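You operate a simulated robot arm through the tools that you are given. There is no shell and no other tool.

The job below is to be done with a simulated robot arm. You get a single attempt, and the scene is never put back.

Task
Change the dead bulb in the brass lamp and switch it on.
Fine: unplug before a bulb comes out or goes in and lay the plug in the black dish; grey bulb in the tray's empty cup; shade back on before plugging in. Set down upright: grey bulb.

It is judged by the outcome, as a careful person would: the job done as asked, and still so three seconds after it is handed in. It fails if anything else is knocked over, pushed out of place, dropped, spilled or broken.

Robot
A 7-joint arm with a two-finger parallel gripper, fixed in place. Base frame: the origin is on the floor under the middle of its stand, x ahead of it, y to its left, z up. Lengths are in cm, angles in degrees, forces in N, time in s.
With the tool pointing down near the work surface it reaches from about 32 to 86 cm from the base axis. Its first joint turns from -166.0 to 166.0 degrees. Payload 3.43 kg.
The TCP is the grasp point between the finger pads, 3.4 cm short of the fingertips. In the tool frame z runs along the fingers and y along their closing line. Largest opening 12.8 cm; finger width 2.4, thickness 1.2; the body of the gripper, 4.8 by 13 cm, starts 9.6 cm behind the TCP.
Orientation is that of the tool frame in the base frame, as a unit quaternion [x, y, z, w]. With the fingers straight down and closing along the base's y, the tool's x points along the base's -x, its y along +y and its z along -z.

Tools
- The arm moves only by the tool step_arm. Its argument "plan" is a list of rows, each a list of 3 entries, a list of its own where there are three numbers: the shift along the tool's x, y, z in units of 40 mm (1.0 is 40 mm), then the turn, a rotation vector about the tool's x, y, z in units of 4 degrees (1.0 is 4 degrees), then the gripper command, from -1 (fully open) to 1 (shut), values between in proportion. In form: [[[x, y, z], [ax, ay, az], gripper], ...]. A call has 1 to 20 rows; each row shifts and turns the commanded pose from where the row before left it, along the tool's axes as they then stand. A call with a number of a shift or a turn outside -1 to 1 is refused whole. Rows are played at 5 a second. More than 5 cm and 8.6 degrees between two rows, or a gripper value outside its range, and nothing of the call is played. A pose out of reach is approached as far as the arm can. The call stops where the force on the tool passes 40 N (or 10 N more than at its start, if that is more) or the arm is blocked; 0.2 s more then pass. The fingers move at their own pace (about 15.3 cm/s each) and stop on an object; they squeeze with about 24 N. The grip force told is the motor's: it shows also when the fingers shut on nothing. Time passes only in rows, and 0.2 s behind the last, so rows that do not move let the fingers close. It gives the time, the measured TCP pose, the force on the tool (base axes), the opening and the grip force at its end, in the units of the frame above (readings bear some noise), with the torque about the TCP (base axes, N m) and any sound that the robot's microphone picked up.
- Cameras (640 x 400 px; columns grow to the right, rows downward): "scene" is fixed at [21.95, 50.07, 151.63]; the picture's right is [0.77, 0.64, 0.00], its down [0.55, -0.65, -0.53] and it looks along [-0.34, 0.41, -0.85] (base axes); focal length 214 px, centre (320, 200). "wrist" rides on the gripper at [7.6, -1.1, -16] in the tool frame; the picture's right is [0.15, 0.99, 0.00], its down [-0.88, 0.13, -0.46] and it looks along [-0.45, 0.07, 0.89] (tool axes); focal length 234 px, centre (320, 200). There is no depth. A picture from a camera that has moved, and an enlarged one, comes with that camera's place and axes in the base frame and with its lens.
- get_image(camera): a new picture of that camera. It takes no simulated time.
- zoom(camera, box): a new picture of the part [left, top, right, bottom] of that camera's present view, enlarged. It takes no simulated time.
- close_job(): hands the job in; it is judged then, once.

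Places have to be worked out from the pictures, the camera data and where the tool is seen. Open the gripper and draw the arm clear of the work before you hand the job in, unless the task says otherwise.

The tools are called after "Emit:" as a command line: name --argument value ..., lists and objects as JSON in quotes. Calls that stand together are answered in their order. step_arm: Moves the arm, as the interface text tells. Its arguments: {"type":"object","properties":{"plan":{"type":"array"}},"required":["plan"]} The other tools are called the same way: get_image (camera) takes a picture; zoom (camera, box) takes an enlarged picture of a part of a camera's view; close_job () hands the job in.

At the start:

```text
clock: 0.0
tcp_pos: [35.3, 31.22, 129.48]
ee_rot: [0.0, 1.0, 0.0, -0.001]
contact_force: [0.2, 0.7, -0.6]
wrist_torque: [0.02, 0.01, 0.0]
width: 12.79
finger_force: 0.0
```

scene: 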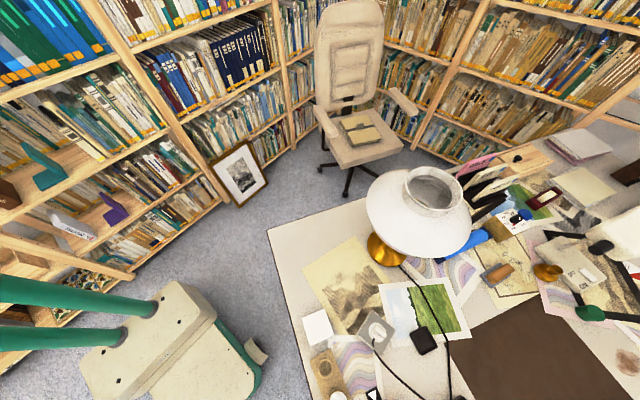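
wrist: 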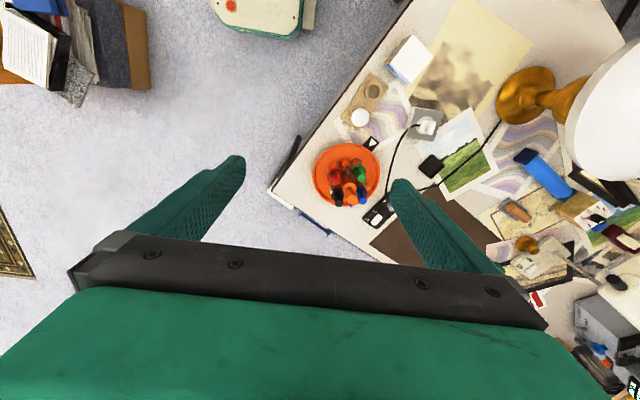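

The first pictures show a desk with a brass lamp (white shade), but no clear view of the tray, dish or plug. I will enlarge several parts of both views before moving.

Emit:
zoom --camera "scene" --box '[260, 220, 480, 400]'

Emit:
zoom --camera "scene" --box '[440, 130, 640, 300]'

Emit:
zoom --camera "wrist" --box '[260, 40, 460, 240]'

Emit:
zoom --camera "wrist" --box '[440, 40, 640, 400]'

```text
2.22 times, centred on (370, 310) of scene
camera zoom: at [21.95, 50.07, 151.63], right [0.77, 0.64, 0.0], down [0.55, -0.65, -0.53], along [-0.34, 0.41, -0.85], focal length 477 px, centre (209, -44)
```

zoom: 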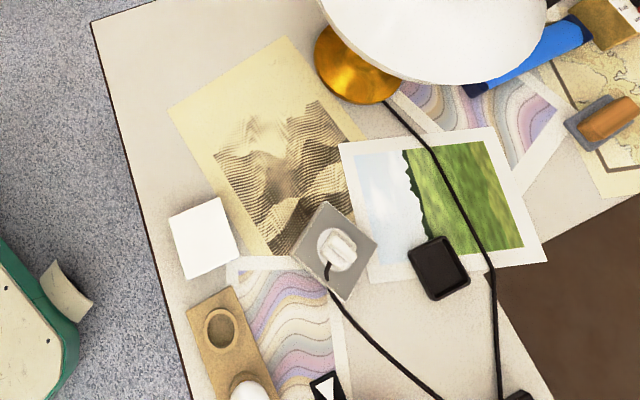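

```text
2.35 times, centred on (540, 215) of scene
camera zoom: at [21.95, 50.07, 151.63], right [0.77, 0.64, 0.0], down [0.55, -0.65, -0.53], along [-0.34, 0.41, -0.85], focal length 505 px, centre (-198, 165)
```

zoom: 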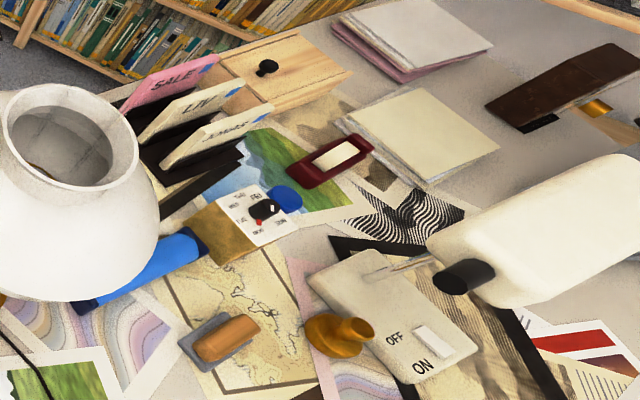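

```text
2.00 times, centred on (360, 140) of wrist
camera zoom: at [27.77, 30.21, 145.56], right [-0.15, 0.99, 0.0], down [0.88, 0.13, 0.46], along [0.45, 0.07, -0.89], focal length 468 px, centre (240, 320)
```

zoom: 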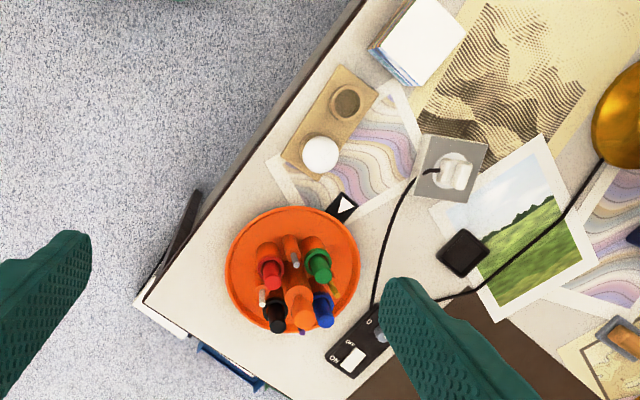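

```text
1.11 times, centred on (540, 220) of wrist
camera zoom: at [27.77, 30.21, 145.56], right [-0.15, 0.99, 0.0], down [0.88, 0.13, 0.46], along [0.45, 0.07, -0.89], focal length 260 px, centre (76, 178)
```

zoom: 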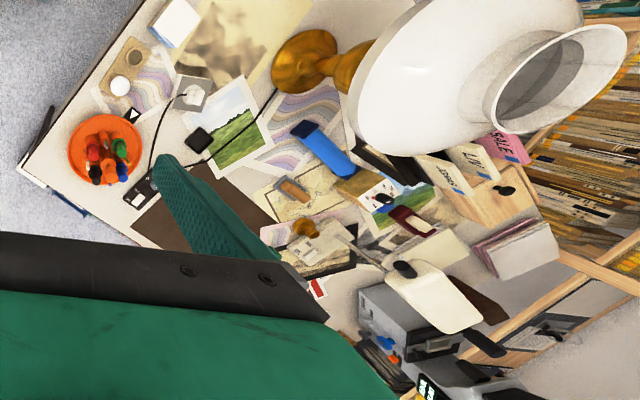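

From both views I place the plug near (34.5, 61, ~79), with the lamp base near (23, 86) and its shade top near z ≈ 114. I'll turn the wrist in free air so the camera faces the desk (+y), then look closer.

Emit:
step_arm --plan '[[[0, 0, 0], [0, 0, -1], -1], [[0, 0, 0], [0, 0, -1], -1], [[0, 0, 0], [0, 0, -1], -1], [[0, 0, 0], [0, 0, -1], -1], [[0, 0, 0], [0, 0, -1], -1], [[0, 0, 0], [0, 0, -1], -1], [[0, 0, 0], [0, 0, -1], -1], [[0, 0, 0], [0, 0, -1], -1], [[0, 0, 0], [0, 0, -1], -1], [[0, 0, 0], [0, 0, -1], -1], [[0, 0, 0], [0, 0, -1], -1], [[0, 0, 0], [0, 0, -1], -1], [[0, 0, 0], [0, 0, -1], -1], [[0, 0, 0], [0, 0, -1], -1], [[0, 0, 0], [0, 0, -1], -1]]'

Emit:
get_image --camera "wrist"

```text
clock: 3.2
tcp_pos: [35.27, 31.22, 129.5]
ee_rot: [-0.501, 0.866, 0.0, 0.001]
contact_force: [-0.1, 0.3, -0.5]
wrist_torque: [0.02, 0.01, 0.02]
width: 12.79
finger_force: 0.0
```

```text
taken
camera wrist: at [32.53, 24.17, 145.54], right [-0.93, 0.37, 0.0], down [0.33, 0.83, 0.46], along [0.17, 0.42, -0.89], focal length 234 px, centre (320, 200)
```

wrist: 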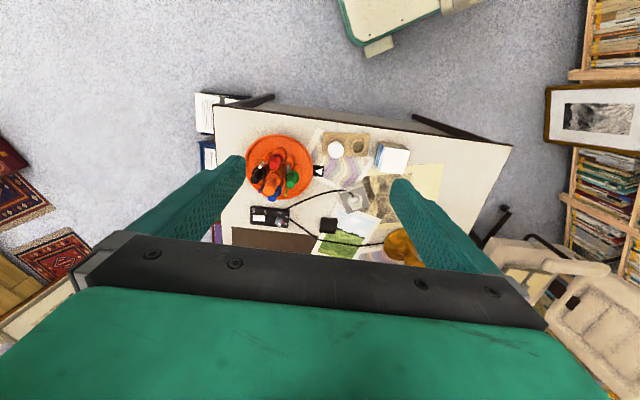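

The wrist camera shows the pen dish, bulb tray, plug outlet, black dish and an in-line switch box near (45–50, 45–55). I'll move closer to the lamp at height z ≈ 137, well above the shade.

Emit:
step_arm --plan '[[[-0.749, 0.593, -0.222], [0, 0, 0], -1], [[-0.749, 0.593, -0.222], [0, 0, 0], -1], [[-0.749, 0.593, -0.222], [0, 0, 0], -1], [[-0.749, 0.593, -0.222], [0, 0, 0], -1], [[-0.749, 0.593, -0.222], [0, 0, 0], -1], [[-0.749, 0.593, -0.222], [0, 0, 0], -1], [[-0.749, 0.593, -0.222], [0, 0, 0], -1], [[-0.749, 0.593, -0.222], [0, 0, 0], -1], [[-0.749, 0.593, -0.222], [0, 0, 0], -1]]'

Emit:
get_image --camera "wrist"

Emit:
get_image --camera "scene"

```text
clock: 5.2
tcp_pos: [30.6, 65.26, 137.64]
ee_rot: [-0.499, 0.866, 0.0, 0.0]
contact_force: [0.8, -1.0, 0.1]
wrist_torque: [0.07, 0.15, 0.0]
width: 12.79
finger_force: 0.1
```

```text
taken
camera wrist: at [27.74, 58.31, 153.62], right [-0.93, 0.37, 0.0], down [0.33, 0.83, 0.46], along [0.17, 0.42, -0.89], focal length 234 px, centre (320, 200)
```

wrist: 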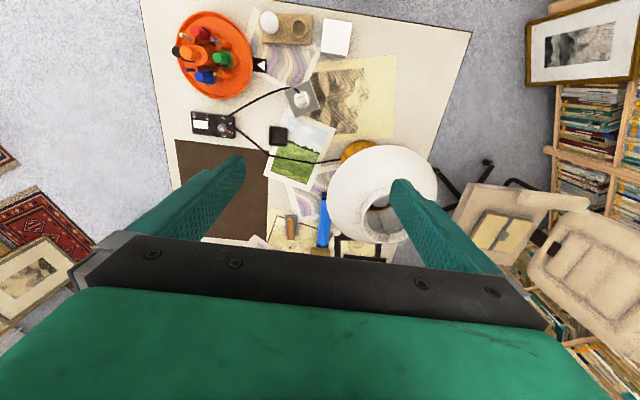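

```text
taken
```

scene: 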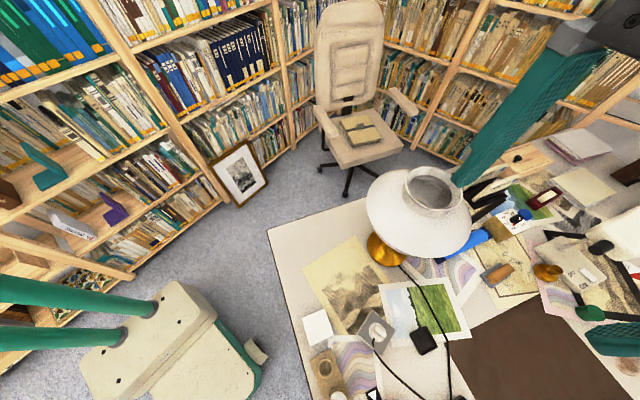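

The wrist now sees tray, pens, outlet, switch box, dish and lamp. Zooming in on those.

Emit:
zoom --camera "wrist" --box '[160, 0, 360, 125]'

Emit:
zoom --camera "wrist" --box '[180, 80, 340, 180]'

Emit:
zoom --camera "wrist" --box '[280, 130, 480, 255]'

Emit:
zoom --camera "scene" --box '[350, 150, 500, 280]'

```text
3.20 times, centred on (260, 62) of wrist
camera zoom: at [27.74, 58.31, 153.62], right [-0.93, 0.37, 0.0], down [0.33, 0.83, 0.46], along [0.17, 0.42, -0.89], focal length 749 px, centre (512, 640)
```

zoom: 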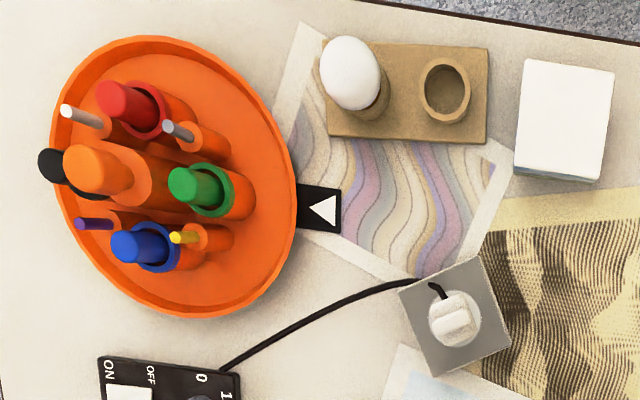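

```text
4.00 times, centred on (260, 130) of wrist
camera zoom: at [27.74, 58.31, 153.62], right [-0.93, 0.37, 0.0], down [0.33, 0.83, 0.46], along [0.17, 0.42, -0.89], focal length 937 px, centre (560, 480)
```

zoom: 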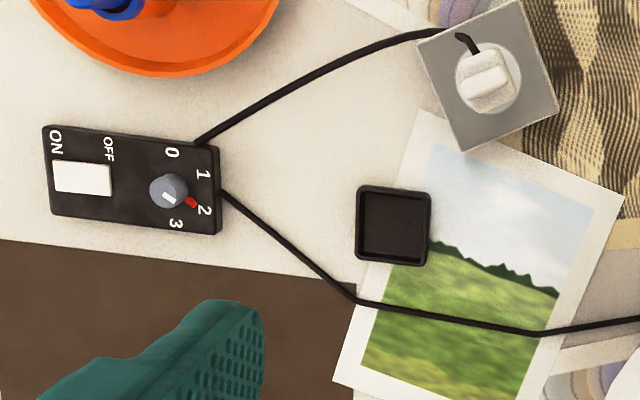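

```text
3.20 times, centred on (380, 192) of wrist
camera zoom: at [27.74, 58.31, 153.62], right [-0.93, 0.37, 0.0], down [0.33, 0.83, 0.46], along [0.17, 0.42, -0.89], focal length 749 px, centre (128, 224)
```

zoom: 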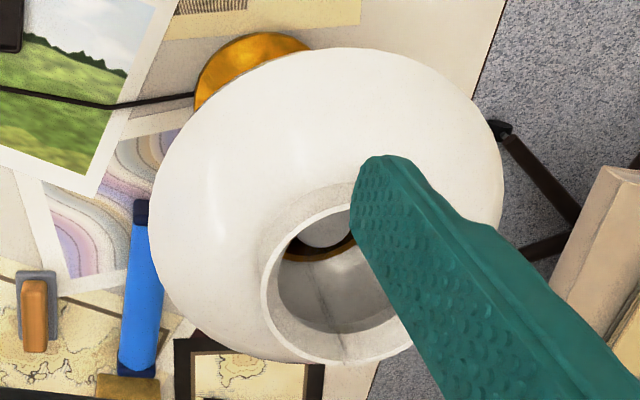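

```text
3.08 times, centred on (425, 215) of scene
camera zoom: at [21.95, 50.07, 151.63], right [0.77, 0.64, 0.0], down [0.55, -0.65, -0.53], along [-0.34, 0.41, -0.85], focal length 660 px, centre (-3, 154)
```

zoom: 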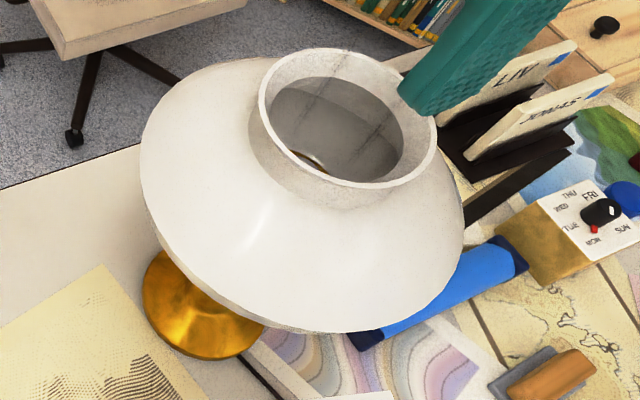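

The lip of the shade's neck triangulates to about (24, 85.4, 114.7), roughly 12 cm across. I'll shift so the lamp sits between the fingers in view and look down into it.

Emit:
step_arm --plan '[[[-0.2, 0.74, -0.15], [0, 0, 0], -1], [[-0.2, 0.74, -0.15], [0, 0, 0], -1], [[-0.2, 0.74, -0.15], [0, 0, 0], -1], [[-0.2, 0.74, -0.15], [0, 0, 0], -1]]'

Emit:
zoom --camera "wrist" --box '[220, 110, 420, 235]'

Emit:
get_image --camera "wrist"

```text
clock: 6.2
tcp_pos: [22.37, 71.08, 136.02]
ee_rot: [-0.498, 0.867, -0.006, -0.013]
contact_force: [0.6, 1.4, 0.1]
wrist_torque: [-0.03, -0.01, 0.01]
width: 12.79
finger_force: 0.0
out of reach, approached as far as the arm can: row 2, 3, 4
```

```text
3.20 times, centred on (320, 172) of wrist
camera zoom: at [19.82, 64.38, 152.29], right [-0.93, 0.37, 0.01], down [0.34, 0.84, 0.43], along [0.15, 0.4, -0.9], focal length 749 px, centre (320, 288)
```

zoom: 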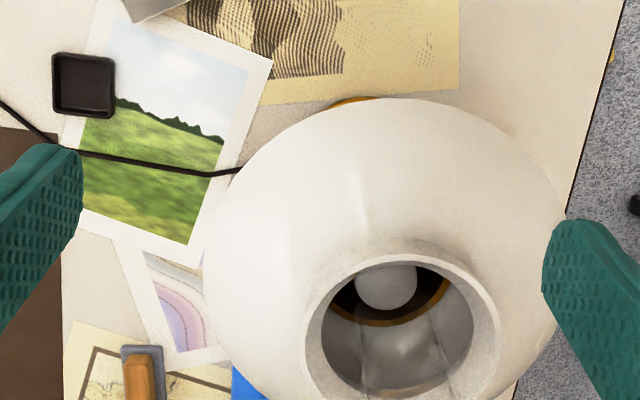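

```text
taken
camera wrist: at [19.82, 64.38, 152.29], right [-0.93, 0.37, 0.01], down [0.34, 0.84, 0.43], along [0.15, 0.4, -0.9], focal length 234 px, centre (320, 200)
```

wrist: 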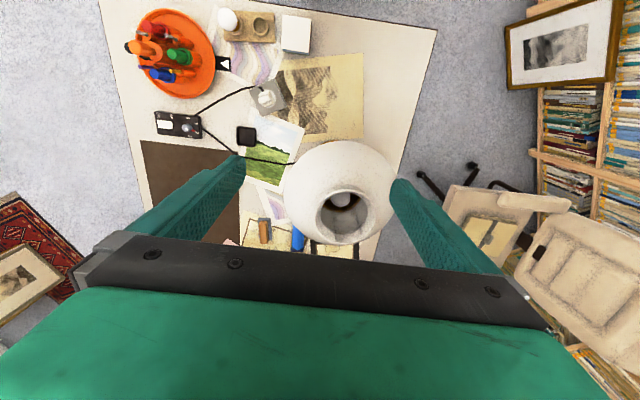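

The bulb is visible through the shade's open neck (about 11 cm inside, bulb about 4.5 cm), so it looks reachable from above; desk height works out to about z ≈ 74. First comes unplugging, so I'll retreat from the lamp toward the plug at a safe height.

Emit:
step_arm --plan '[[[0.135, -0.767, 0], [0, 0, 0], -1], [[0.135, -0.767, 0], [0, 0, 0], -1], [[0.135, -0.767, 0], [0, 0, 0], -1], [[0.135, -0.767, 0], [0, 0, 0], -1], [[0.135, -0.767, 0], [0, 0, 0], -1]]'

```text
clock: 7.4
tcp_pos: [34.08, 60.86, 137.47]
ee_rot: [-0.501, 0.865, -0.001, -0.004]
contact_force: [-0.5, -0.1, 0.9]
wrist_torque: [-0.03, -0.03, -0.06]
width: 12.78
finger_force: 0.1
```

Position is now over the plug at height 137. Descending to about z = 103 for a closer look at the plug and outlet.

Emit:
step_arm --plan '[[[0, 0, 0.95], [0, 0, 0], -1], [[0, 0, 0.95], [0, 0, 0], -1], [[0, 0, 0.95], [0, 0, 0], -1], [[0, 0, 0.95], [0, 0, 0], -1], [[0, 0, 0.95], [0, 0, 0], -1], [[0, 0, 0.95], [0, 0, 0], -1], [[0, 0, 0.95], [0, 0, 0], -1], [[0, 0, 0.95], [0, 0, 0], -1], [[0, 0, 0.95], [0, 0, 0], -1]]'

Emit:
zoom --camera "wrist" --box '[220, 60, 420, 185]'

Emit:
get_image --camera "wrist"

```text
clock: 9.4
tcp_pos: [34.04, 60.76, 103.74]
ee_rot: [-0.5, 0.866, 0.0, 0.0]
contact_force: [-0.4, -0.1, 0.1]
wrist_torque: [0.03, 0.0, -0.04]
width: 12.78
finger_force: 0.1
```

```text
3.20 times, centred on (320, 122) of wrist
camera zoom: at [31.2, 53.67, 119.82], right [-0.93, 0.37, 0.0], down [0.33, 0.83, 0.46], along [0.17, 0.42, -0.89], focal length 749 px, centre (320, 448)
```

zoom: 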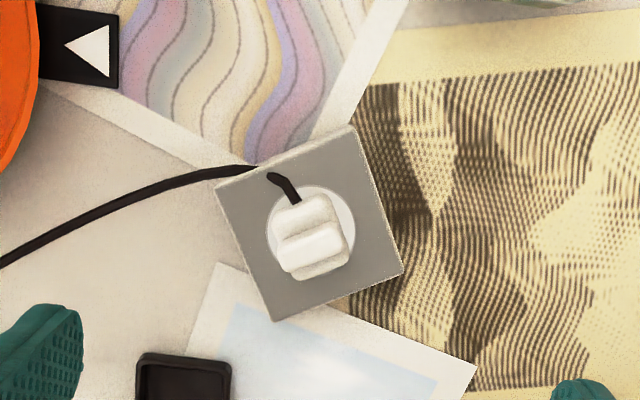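

```text
taken
camera wrist: at [31.2, 53.67, 119.82], right [-0.93, 0.37, 0.0], down [0.33, 0.83, 0.46], along [0.17, 0.42, -0.89], focal length 234 px, centre (320, 200)
```

wrist: 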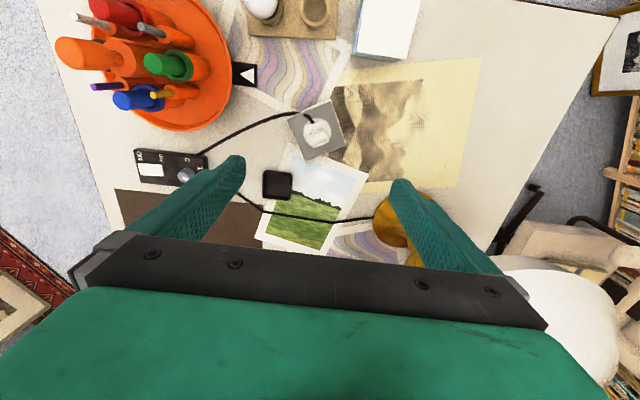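

The plug is a white block with a raised ridge, sitting face-up in a grey plate near (34.5, 61.3). I'll zoom more to read its shape and direction.

Emit:
zoom --camera "wrist" --box '[280, 90, 360, 165]'

Emit:
zoom --camera "scene" --box '[345, 300, 410, 365]'

Emit:
zoom --camera "wrist" --box '[130, 130, 230, 200]'

Emit:
zoom --camera "wrist" --box '[230, 0, 350, 60]'

```text
5.33 times, centred on (320, 128) of wrist
camera zoom: at [31.2, 53.67, 119.82], right [-0.93, 0.37, 0.0], down [0.33, 0.83, 0.46], along [0.17, 0.42, -0.89], focal length 1249 px, centre (320, 587)
```

zoom: 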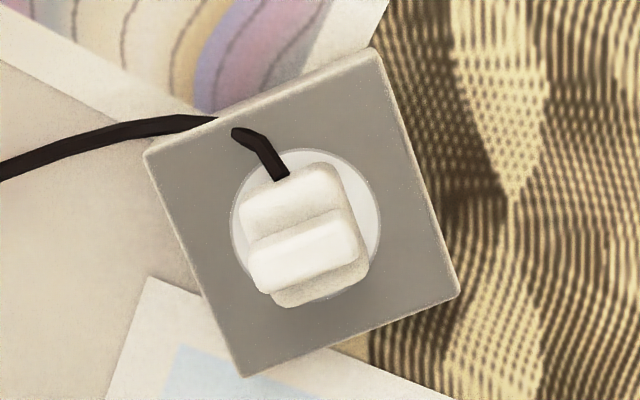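

```text
6.15 times, centred on (378, 332) of scene
camera zoom: at [21.95, 50.07, 151.63], right [0.77, 0.64, 0.0], down [0.55, -0.65, -0.53], along [-0.34, 0.41, -0.85], focal length 1320 px, centre (-34, -615)
```

zoom: 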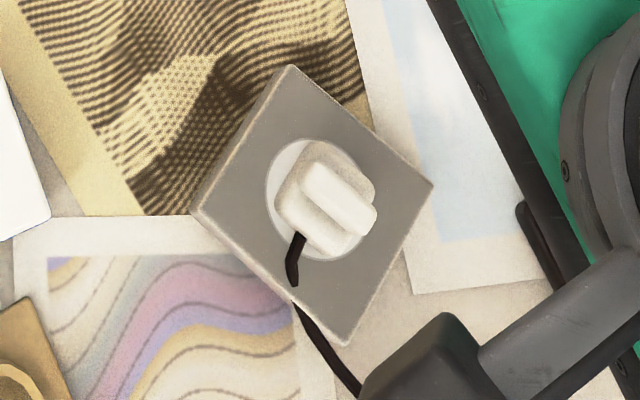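

```text
5.71 times, centred on (180, 165) of wrist
camera zoom: at [31.2, 53.67, 119.82], right [-0.93, 0.37, 0.0], down [0.33, 0.83, 0.46], along [0.17, 0.42, -0.89], focal length 1338 px, centre (1120, 400)
```

zoom: 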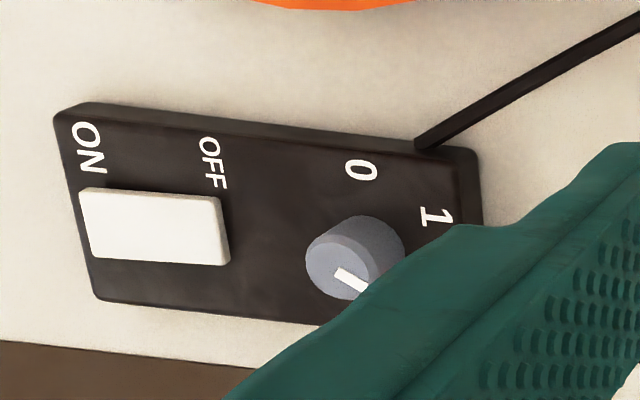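

```text
5.33 times, centred on (290, 30) of wrist
camera zoom: at [31.2, 53.67, 119.82], right [-0.93, 0.37, 0.0], down [0.33, 0.83, 0.46], along [0.17, 0.42, -0.89], focal length 1249 px, centre (480, 1107)
```

zoom: 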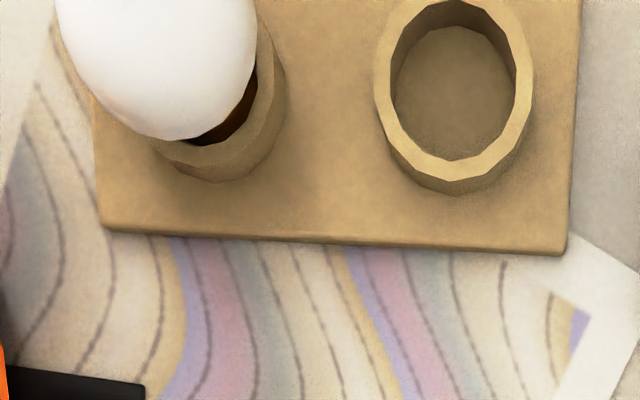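

The ridge top triangulates to (34.95, 61.7, 79.1), the plate top to z ≈ 75.8, and the ridge runs along base x with the cord leaving toward −y. I'll turn to close along x, centre over the plug and descend partway.

Emit:
step_arm --plan '[[[0, 0, 0], [0, 0, -1], -0.1], [[0, 0, 0], [0, 0, -1], -0.1], [[0, 0, 0], [0, 0, -1], -0.1], [[0, 0, 0], [0, 0, -1], -0.1], [[0, 0, 0], [0, 0, -1], -0.1], [[0, 0, 0], [0, 0, -1], -0.1], [[0, 0, 0], [0, 0, -1], -0.1], [[0, 0, 0], [0, 0, -0.5], -0.1], [[-0.24, -0.225, 0], [0, 0, 0], -0.1], [[0, 0, 0.9], [0, 0, 0], -0.1], [[0, 0, 0.9], [0, 0, 0], -0.1], [[0, 0, 0.9], [0, 0, 0], -0.1], [[0, 0, 0], [0, 0, 0], -0.1]]'

Emit:
zoom --camera "wrist" --box '[220, 80, 420, 205]'

Emit:
get_image --camera "scene"

```text
clock: 12.2
tcp_pos: [34.57, 61.67, 93.09]
ee_rot: [0.707, -0.707, 0.0, 0.0]
contact_force: [-0.1, 0.1, 0.0]
wrist_torque: [0.0, 0.01, -0.02]
width: 7.05
finger_force: 0.1
```

```text
3.20 times, centred on (320, 142) of wrist
camera zoom: at [35.79, 54.16, 109.2], right [-0.99, -0.15, 0.0], down [-0.13, 0.88, 0.46], along [-0.07, 0.45, -0.89], focal length 749 px, centre (320, 384)
```

zoom: 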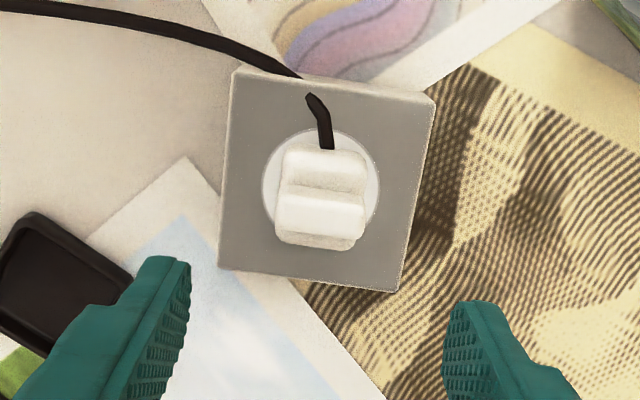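

```text
taken
```

scene: 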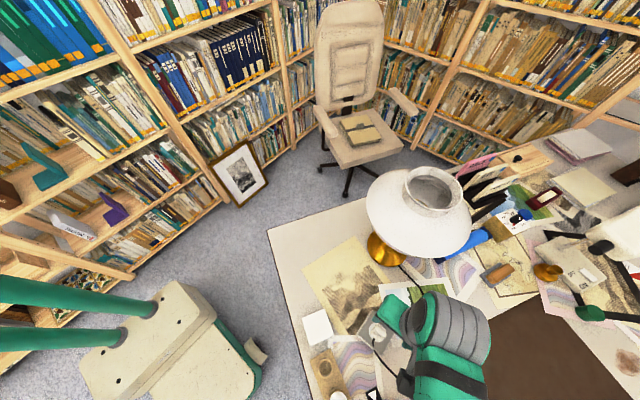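

The plug sits centred between the fingers (ridge at about x 34.6, y 61.5). Descending to TCP z ≈ 80.3 so the tips stay above the plate, then closing.

Emit:
step_arm --plan '[[[0, 0, 0.9], [0, 0, 0], -0.1], [[0, 0, 0.9], [0, 0, 0], -0.1], [[0, 0, 0.7], [0, 0, 0], -0.1], [[0.02, 0, 0.4], [0, 0, 0], -0.1], [[0, 0, 0.28], [0, 0, 0], -0.1], [[0, 0, 0], [0, 0, 0], -0.1]]'

Emit:
zoom --camera "wrist" --box '[220, 80, 420, 205]'

```text
clock: 13.6
tcp_pos: [34.64, 61.55, 80.23]
ee_rot: [-0.707, 0.708, 0.001, 0.0]
contact_force: [-0.8, -0.5, 2.5]
wrist_torque: [-0.1, 0.1, 0.0]
width: 7.07
finger_force: 0.0
```

```text
3.20 times, centred on (320, 142) of wrist
camera zoom: at [35.82, 54.12, 96.37], right [-0.99, -0.15, 0.0], down [-0.13, 0.88, 0.46], along [-0.07, 0.45, -0.89], focal length 749 px, centre (320, 384)
```

zoom: 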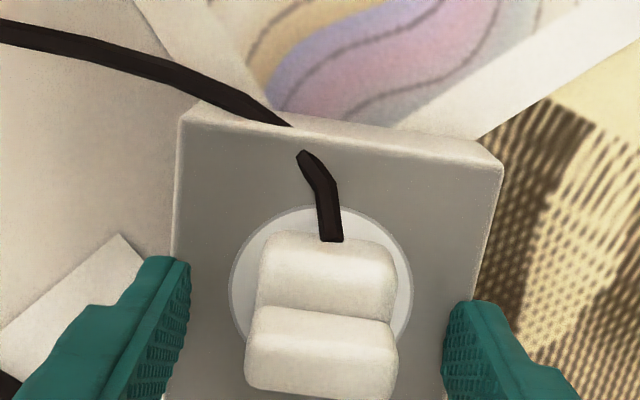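

The fingers straddle the plug with even gaps. Closing on it now.

Emit:
step_arm --plan '[[[0, 0, 0], [0, 0, 0], 0.3], [[0, 0, 0], [0, 0, 0], 0.6], [[0, 0, 0], [0, 0, 0], 1], [[0, 0, 0], [0, 0, 0], 1]]'

Emit:
zoom --camera "wrist" --box '[220, 80, 420, 205]'

```text
clock: 14.6
tcp_pos: [34.62, 61.53, 80.39]
ee_rot: [-0.707, 0.707, 0.0, 0.0]
contact_force: [2.7, 1.8, 5.8]
wrist_torque: [-0.04, -0.03, -0.01]
width: 3.32
finger_force: 23.5
```

```text
3.20 times, centred on (320, 142) of wrist
camera zoom: at [35.84, 54.12, 96.38], right [-0.99, -0.15, 0.0], down [-0.13, 0.88, 0.46], along [-0.07, 0.45, -0.89], focal length 749 px, centre (320, 384)
```

zoom: 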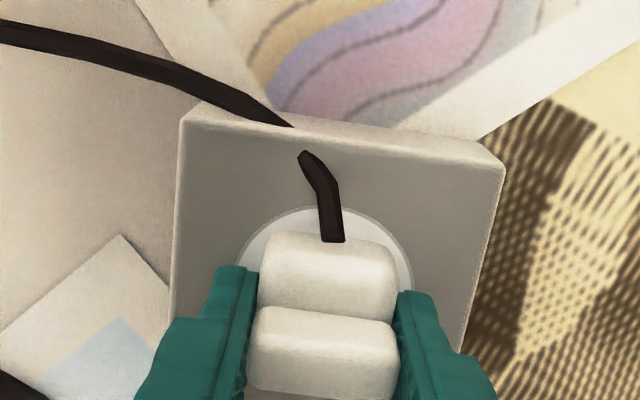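

The plug is held (3.3 cm wide, grip 23.5 N). Pulling it straight up in small steps.

Emit:
step_arm --plan '[[[0, 0, -0.1], [0, 0, 0], 1], [[0, 0, -0.1], [0, 0, 0], 1], [[0, 0, -0.15], [0, 0, 0], 1], [[0, 0, -0.2], [0, 0, 0], 1], [[0, 0, -0.2], [0, 0, 0], 1], [[0, 0, -0.25], [0, 0, 0], 1]]'

Emit:
zoom --camera "wrist" --box '[220, 80, 420, 205]'

```text
clock: 16.0
tcp_pos: [34.5, 61.7, 84.33]
ee_rot: [0.707, -0.707, -0.001, 0.0]
contact_force: [-0.1, 0.2, -0.1]
wrist_torque: [0.01, -0.01, 0.01]
width: 3.36
finger_force: 23.8
heard: snap
```

```text
3.20 times, centred on (320, 142) of wrist
camera zoom: at [35.78, 54.11, 100.44], right [-0.99, -0.15, 0.0], down [-0.13, 0.88, 0.46], along [-0.07, 0.45, -0.89], focal length 749 px, centre (320, 384)
```

zoom: 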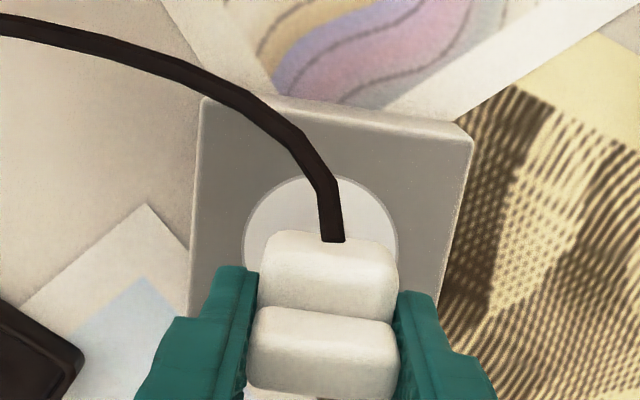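

The plug came out with a snap. Lifting a little more and carrying it over toward the black dish near (46.5, 69).

Emit:
step_arm --plan '[[[0, 0, -0.7], [0, 0, 0], 1], [[0, 0, -0.7], [0, 0, 0], 1], [[-0.3, -0.5, 0], [0, 0, 0], 1], [[-0.3, -0.5, 0], [0, 0, 0], 1], [[-0.3, -0.5, 0], [0, 0, 0], 1], [[-0.3, -0.5, 0], [0, 0, 0], 1], [[-0.3, -0.5, 0], [0, 0, 0], 1], [[-0.2, -0.5, 0], [0, 0, 0], 1], [[0, 0, 0], [0, 0, 0], 1]]'

Emit:
get_image --camera "wrist"

Emit:
zoom --camera "wrist" --box '[220, 80, 420, 205]'

Emit:
get_image --camera "scene"

```text
clock: 18.0
tcp_pos: [39.64, 64.49, 89.91]
ee_rot: [0.707, -0.707, 0.0, 0.001]
contact_force: [-0.1, -0.6, 0.2]
wrist_torque: [0.02, -0.02, 0.02]
width: 3.36
finger_force: 24.4
out of reach, approached as far as the arm can: row 5, 6, 7, 8
```

```text
taken
camera wrist: at [40.82, 57.01, 105.91], right [-0.99, -0.15, 0.0], down [-0.13, 0.88, 0.46], along [-0.07, 0.45, -0.89], focal length 234 px, centre (320, 200)
```

wrist: 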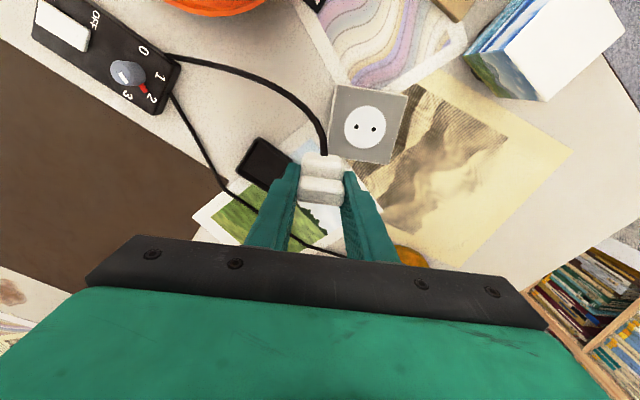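

```text
3.20 times, centred on (320, 142) of wrist
camera zoom: at [40.82, 57.01, 105.91], right [-0.99, -0.15, 0.0], down [-0.13, 0.88, 0.46], along [-0.07, 0.45, -0.89], focal length 749 px, centre (320, 384)
```

zoom: 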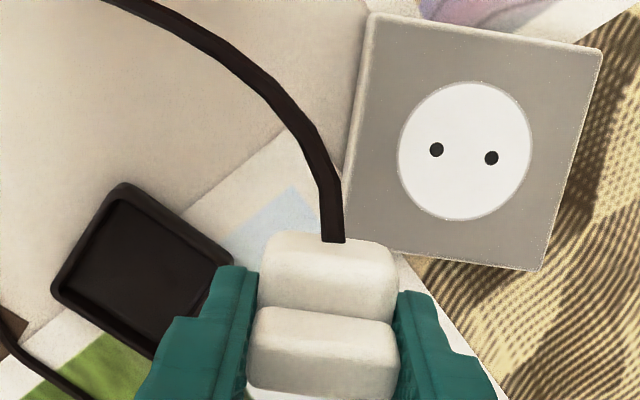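

```text
taken
```

scene: 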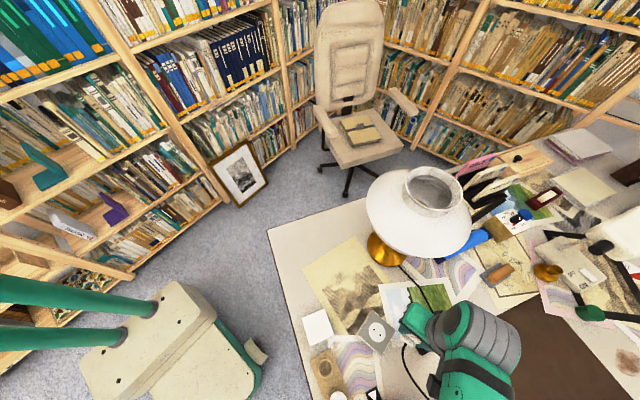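

The stop was a wrist-turn limit (tool turned too far relative to the arm's direction), not distance. The dish is at about (46.8, 68.7) and its edges are turned about 26°, so I'll rotate +26° to both align with it and free the wrist, then move over it.

Emit:
step_arm --plan '[[[0, 0, 0], [0, 0, 1], 1], [[0, 0, 0], [0, 0, 1], 1], [[0, 0, 0], [0, 0, 1], 1], [[0, 0, 0], [0, 0, 1], 1], [[0, 0, 0], [0, 0, 1], 1], [[0, 0, 0], [0, 0, 1], 1], [[0, 0, 0], [0, 0, 0.5], 1], [[-0.577, -0.383, 0], [0, 0, 0], 1], [[-0.577, -0.383, 0], [0, 0, 0], 1], [[-0.577, -0.383, 0], [0, 0, 0], 1], [[0, 0, 0], [0, 0, 0], 1]]'

Emit:
zoom --camera "wrist" --box '[220, 80, 420, 205]'

Emit:
get_image --camera "scene"

```text
clock: 20.4
tcp_pos: [46.82, 69.04, 89.98]
ee_rot: [-0.53, 0.848, -0.001, 0.0]
contact_force: [0.9, -0.9, -0.8]
wrist_torque: [-0.02, -0.02, 0.0]
width: 3.37
finger_force: 23.5
```

```text
3.20 times, centred on (320, 142) of wrist
camera zoom: at [44.56, 61.6, 106.09], right [-0.95, 0.3, 0.0], down [0.27, 0.85, 0.46], along [0.14, 0.43, -0.89], focal length 749 px, centre (320, 384)
```

zoom: 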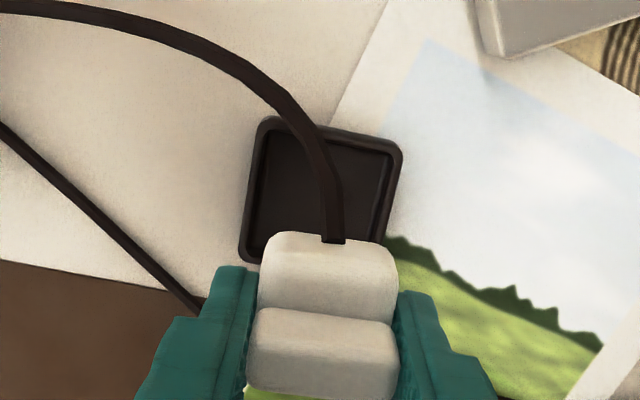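

```text
taken
```

scene: 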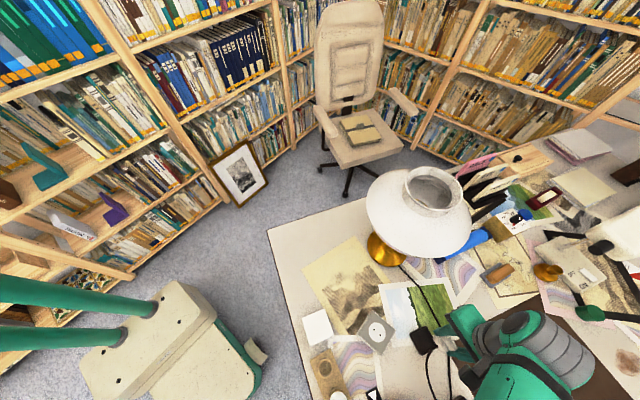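

The plug is over the dish (dish centre about (46.7, 68.65)); only a few mm correction needed. Lowering to z ≈ 83.5 first and checking.

Emit:
step_arm --plan '[[[0.034, -0.03, 0.5], [0, 0, 0], 1], [[0, 0, 0.5], [0, 0, 0], 1], [[0, 0, 0.4], [0, 0, 0], 1], [[0, 0, 0.2], [0, 0, 0], 1], [[0, 0, 0], [0, 0, 0], 1]]'

Emit:
zoom --camera "wrist" --box '[220, 80, 420, 205]'

Emit:
zoom --camera "scene" --box '[390, 300, 490, 365]'

```text
clock: 21.6
tcp_pos: [46.87, 68.5, 83.51]
ee_rot: [-0.529, 0.848, 0.0, 0.001]
contact_force: [0.0, 0.6, -0.6]
wrist_torque: [-0.02, -0.03, -0.01]
width: 3.38
finger_force: 24.3
```

```text
3.20 times, centred on (320, 142) of wrist
camera zoom: at [44.6, 61.32, 99.59], right [-0.95, 0.3, 0.0], down [0.27, 0.85, 0.46], along [0.14, 0.43, -0.89], focal length 749 px, centre (320, 384)
```

zoom: 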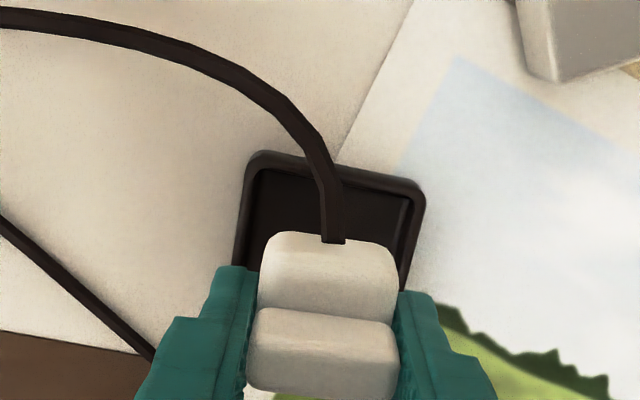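

```text
6.15 times, centred on (440, 332) of scene
camera zoom: at [21.95, 50.07, 151.63], right [0.77, 0.64, 0.0], down [0.55, -0.65, -0.53], along [-0.34, 0.41, -0.85], focal length 1320 px, centre (-418, -615)
```

zoom: 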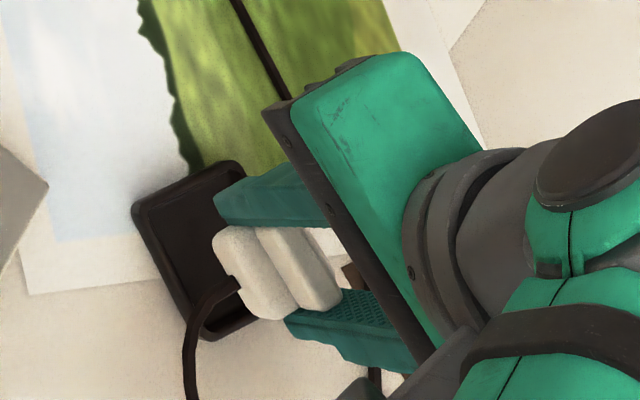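

The plug is aligned over the dish. Lowering gently in millimetre steps while watching the force.

Emit:
step_arm --plan '[[[0, 0, 0.12], [0, 0, 0], 1], [[0, 0, 0.12], [0, 0, 0], 1], [[0, 0, 0.12], [0, 0, 0], 1], [[0, 0, 0.12], [0, 0, 0], 1], [[0, 0, 0], [0, 0, 0], 1]]'

```text
clock: 22.8
tcp_pos: [46.75, 68.46, 81.64]
ee_rot: [-0.53, 0.848, 0.001, 0.001]
contact_force: [0.3, -0.7, -1.1]
wrist_torque: [0.06, 0.0, 0.03]
width: 3.38
finger_force: 23.9
```

No contact yet at z = 81.64. Continuing down slowly.

Emit:
step_arm --plan '[[[0, 0, 0.08], [0, 0, 0], 1], [[0, 0, 0.08], [0, 0, 0], 1], [[0, 0, 0.08], [0, 0, 0], 1], [[0, 0, 0], [0, 0, 0], 1]]'

Emit:
zoom --camera "wrist" --box '[220, 80, 420, 205]'

```text
clock: 23.8
tcp_pos: [46.86, 68.48, 80.52]
ee_rot: [-0.529, 0.849, 0.0, 0.0]
contact_force: [0.3, 1.1, -0.1]
wrist_torque: [-0.02, 0.0, 0.0]
width: 3.35
finger_force: 23.9
```

```text
3.20 times, centred on (320, 142) of wrist
camera zoom: at [44.57, 61.33, 96.64], right [-0.95, 0.3, 0.0], down [0.27, 0.85, 0.46], along [0.14, 0.43, -0.89], focal length 749 px, centre (320, 384)
```

zoom: 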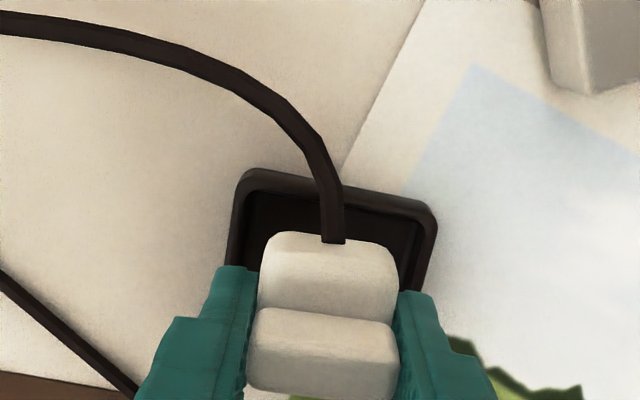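

Still free at z = 80.5, and the fingertips are around 77.1, above the dish rim. Continuing in smaller steps.

Emit:
step_arm --plan '[[[0, 0, 0.06], [0, 0, 0], 1], [[0, 0, 0.06], [0, 0, 0], 1], [[0, 0, 0.06], [0, 0, 0], 1], [[0, 0, 0], [0, 0, 0], 1]]'

Emit:
zoom --camera "wrist" --box '[220, 80, 420, 205]'

Emit:
zoom --camera "scene" --box '[390, 300, 490, 365]'

```text
clock: 24.8
tcp_pos: [46.86, 68.5, 79.87]
ee_rot: [-0.531, 0.848, 0.0, 0.0]
contact_force: [0.0, 0.0, -0.7]
wrist_torque: [0.02, -0.02, 0.0]
width: 3.38
finger_force: 23.8
```

```text
3.20 times, centred on (320, 142) of wrist
camera zoom: at [44.52, 61.32, 95.95], right [-0.95, 0.3, 0.0], down [0.27, 0.85, 0.46], along [0.14, 0.43, -0.89], focal length 749 px, centre (320, 384)
```

zoom: 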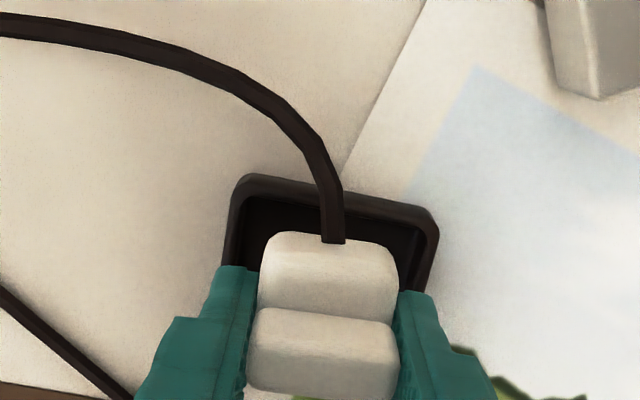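

```text
6.15 times, centred on (440, 332) of scene
camera zoom: at [21.95, 50.07, 151.63], right [0.77, 0.64, 0.0], down [0.55, -0.65, -0.53], along [-0.34, 0.41, -0.85], focal length 1320 px, centre (-418, -615)
```

zoom: 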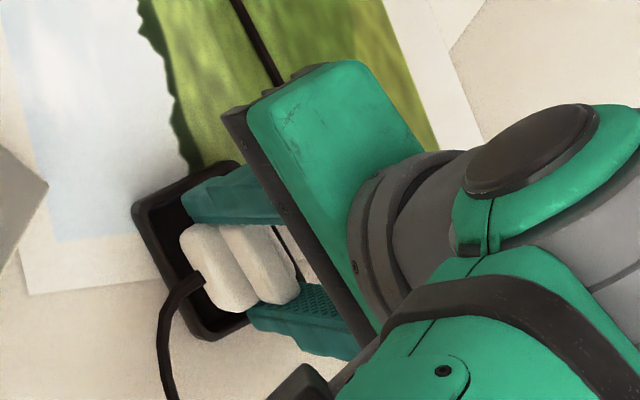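

Still no contact at z = 79.87 and the fingertips are about 76.5. I'll go a few more millimetres with very small steps.

Emit:
step_arm --plan '[[[0, 0, 0.04], [0, 0, 0], 1], [[0, 0, 0.04], [0, 0, 0], 1], [[0, 0, 0.04], [0, 0, 0], 1], [[0, 0, 0], [0, 0, 0], 1]]'

```text
clock: 25.8
tcp_pos: [46.89, 68.42, 79.39]
ee_rot: [-0.529, 0.848, 0.0, 0.002]
contact_force: [0.0, -0.2, -1.0]
wrist_torque: [-0.01, 0.0, 0.01]
width: 3.37
finger_force: 24.0
```

Emit:
step_arm --plan '[[[0, 0, 0.04], [0, 0, 0], 1], [[0, 0, 0.04], [0, 0, 0], 1], [[0, 0, 0], [0, 0, 0], 1]]'

Emit:
zoom --camera "wrist" --box '[260, 130, 380, 205]'

```text
clock: 26.6
tcp_pos: [46.67, 68.47, 79.07]
ee_rot: [-0.53, 0.848, 0.0, 0.0]
contact_force: [-0.2, -0.2, -0.4]
wrist_torque: [0.01, 0.0, -0.02]
width: 3.36
finger_force: 23.7
```

```text
5.33 times, centred on (320, 168) of wrist
camera zoom: at [44.39, 61.2, 95.13], right [-0.95, 0.3, 0.0], down [0.27, 0.85, 0.46], along [0.14, 0.44, -0.89], focal length 1249 px, centre (320, 373)
```

zoom: 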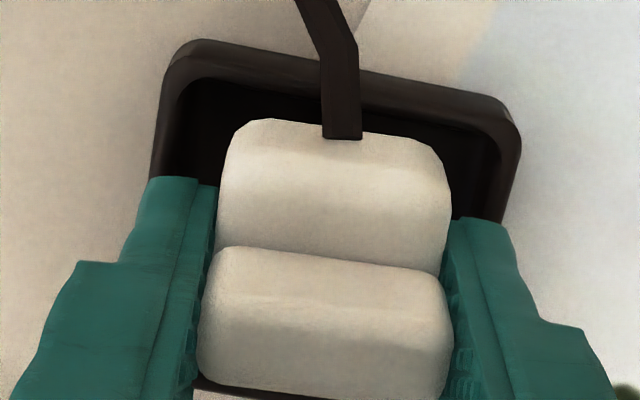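

Still only noise on the force reading at z = 79.07; the plug body is now down inside the dish walls. Two more tiny steps down.

Emit:
step_arm --plan '[[[0, 0, 0.04], [0, 0, 0], 1], [[0, 0, 0.04], [0, 0, 0], 1], [[0, 0, 0], [0, 0, 0], 1]]'

```text
clock: 27.4
tcp_pos: [46.72, 68.36, 78.82]
ee_rot: [-0.529, 0.849, 0.0, 0.001]
contact_force: [0.6, -0.3, -0.2]
wrist_torque: [0.02, -0.02, -0.03]
width: 3.34
finger_force: 23.9
```

No contact at 78.8 either. Continuing another few millimetres, watching for the first upward force.

Emit:
step_arm --plan '[[[0, 0, 0.04], [0, 0, 0], 1], [[0, 0, 0.04], [0, 0, 0], 1], [[0, 0, 0], [0, 0, 0], 1]]'

Emit:
zoom --camera "wrist" --box '[260, 130, 380, 205]'

Emit:
zoom --camera "scene" --box '[400, 310, 460, 350]'

```text
clock: 28.2
tcp_pos: [46.64, 68.27, 78.68]
ee_rot: [-0.53, 0.848, 0.001, 0.001]
contact_force: [-0.8, -0.6, 0.0]
wrist_torque: [-0.02, 0.02, -0.01]
width: 3.38
finger_force: 23.3
out of reach, approached as far as the arm can: row 1
```

```text
5.33 times, centred on (320, 168) of wrist
camera zoom: at [44.37, 61.07, 94.69], right [-0.95, 0.3, 0.0], down [0.27, 0.85, 0.46], along [0.14, 0.44, -0.89], focal length 1249 px, centre (320, 373)
```

zoom: 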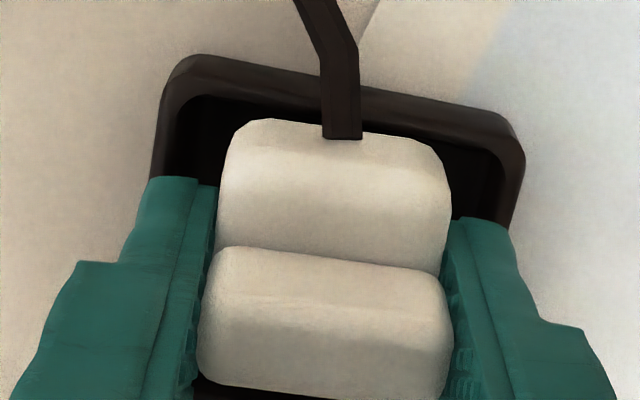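

```text
10.00 times, centred on (430, 330) of scene
camera zoom: at [21.95, 50.07, 151.63], right [0.77, 0.64, 0.0], down [0.55, -0.65, -0.53], along [-0.34, 0.41, -0.85], focal length 2145 px, centre (-780, -1100)
```

zoom: 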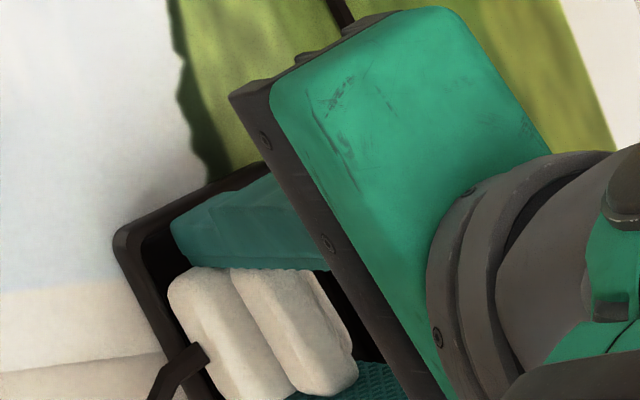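

The arm is at the edge of its reach here (r ≈ 82.7), with the plug low inside the dish and no contact force. I'll open the fingers gently just enough to let it settle.

Emit:
step_arm --plan '[[[0, 0, 0], [0, 0, 0], 0.4], [[0, 0, 0], [0, 0, 0], 0.25], [[0, 0, 0], [0, 0, 0], 0.15], [[0, 0, 0], [0, 0, 0], 0.1], [[0, 0, 0], [0, 0, 0], 0.1]]'

Emit:
zoom --camera "wrist" --box '[260, 130, 380, 205]'

Emit:
zoom --camera "scene" --box '[390, 300, 490, 365]'

```text
clock: 29.4
tcp_pos: [46.67, 68.23, 78.63]
ee_rot: [-0.53, 0.848, 0.001, 0.0]
contact_force: [-0.1, 0.0, 0.0]
wrist_torque: [-0.05, -0.03, -0.01]
width: 5.77
finger_force: 0.0
```

```text
5.33 times, centred on (320, 168) of wrist
camera zoom: at [44.37, 61.07, 94.69], right [-0.95, 0.3, 0.0], down [0.27, 0.85, 0.46], along [0.14, 0.44, -0.89], focal length 1249 px, centre (320, 373)
```

zoom: 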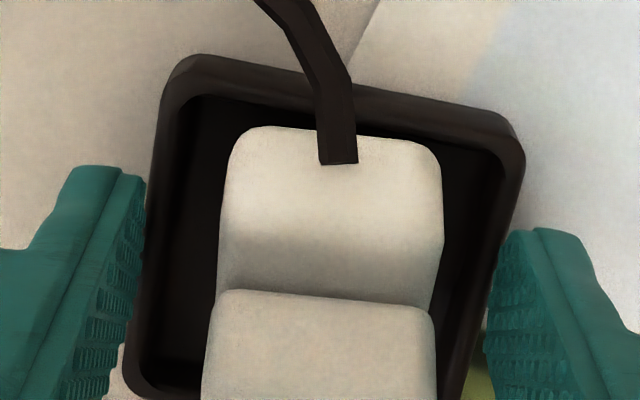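

```text
6.15 times, centred on (440, 332) of scene
camera zoom: at [21.95, 50.07, 151.63], right [0.77, 0.64, 0.0], down [0.55, -0.65, -0.53], along [-0.34, 0.41, -0.85], focal length 1320 px, centre (-418, -615)
```

zoom: 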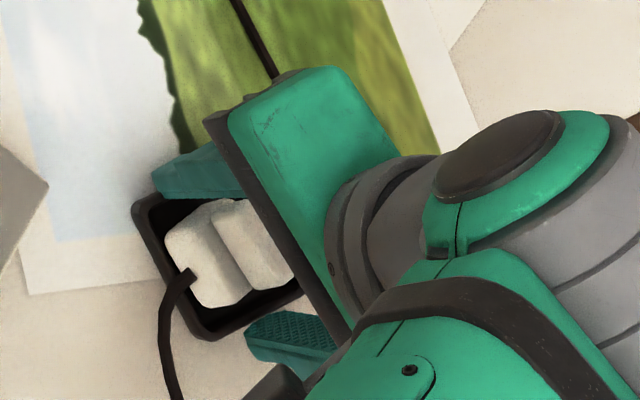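

The plug now rests inside the dish. Raising straight up clear of it.

Emit:
step_arm --plan '[[[0, 0, -0.3], [0, 0, 0], 0.1], [[0, 0, -0.5], [0, 0, 0], 0.1], [[0, 0, -0.8], [0, 0, 0], 0.1], [[0, 0, -0.9], [0, 0, 0], 0.1], [[0, 0, -0.9], [0, 0, 0], 0.1], [[0, 0, 0], [0, 0, 0], 0.1]]'

Emit:
zoom --camera "wrist" --box '[220, 80, 420, 205]'

Emit:
get_image --camera "wrist"

```text
clock: 30.8
tcp_pos: [46.78, 68.22, 92.35]
ee_rot: [-0.529, 0.849, 0.0, -0.001]
contact_force: [-0.6, 0.6, 0.7]
wrist_torque: [0.0, 0.02, 0.0]
width: 5.77
finger_force: 0.1
```

```text
3.20 times, centred on (320, 142) of wrist
camera zoom: at [44.61, 61.01, 108.31], right [-0.95, 0.3, 0.0], down [0.27, 0.85, 0.46], along [0.14, 0.43, -0.89], focal length 749 px, centre (320, 384)
```

zoom: 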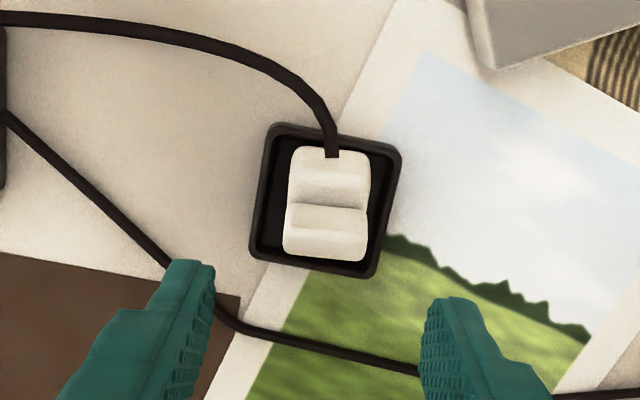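

```text
taken
camera wrist: at [44.61, 61.01, 108.31], right [-0.95, 0.3, 0.0], down [0.27, 0.85, 0.46], along [0.14, 0.43, -0.89], focal length 234 px, centre (320, 200)
```

wrist: 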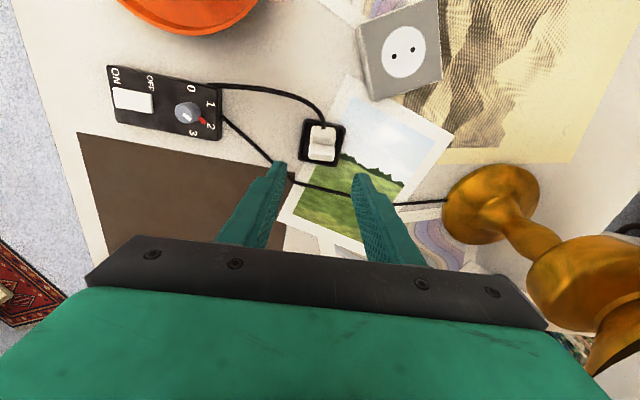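

The plug is lying in the dish. While here, I'll zoom on the switch box and on the lamp's brass body.

Emit:
zoom --camera "wrist" --box '[95, 55, 235, 145]'

Emit:
zoom --camera "wrist" --box '[420, 130, 640, 370]'

```text
4.44 times, centred on (165, 100) of wrist
camera zoom: at [44.61, 61.01, 108.31], right [-0.95, 0.3, 0.0], down [0.27, 0.85, 0.46], along [0.14, 0.43, -0.89], focal length 1041 px, centre (1009, 644)
```

zoom: 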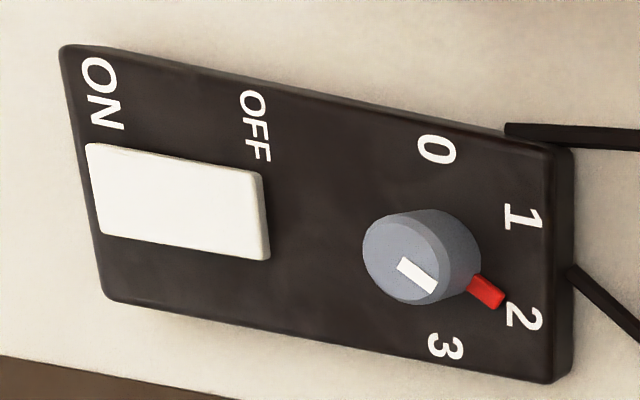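

```text
1.67 times, centred on (530, 250) of wrist
camera zoom: at [44.61, 61.01, 108.31], right [-0.95, 0.3, 0.0], down [0.27, 0.85, 0.46], along [0.14, 0.43, -0.89], focal length 390 px, centre (-30, 117)
```

zoom: 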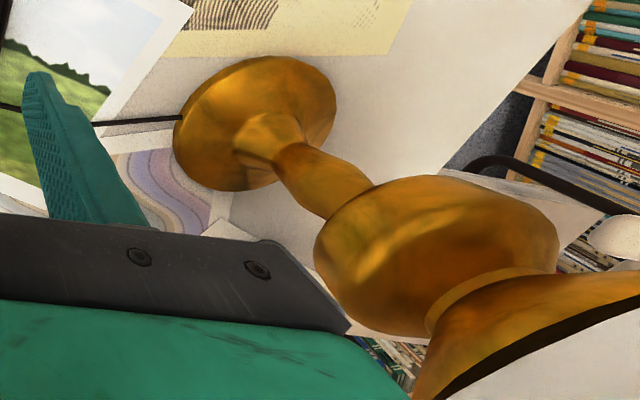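

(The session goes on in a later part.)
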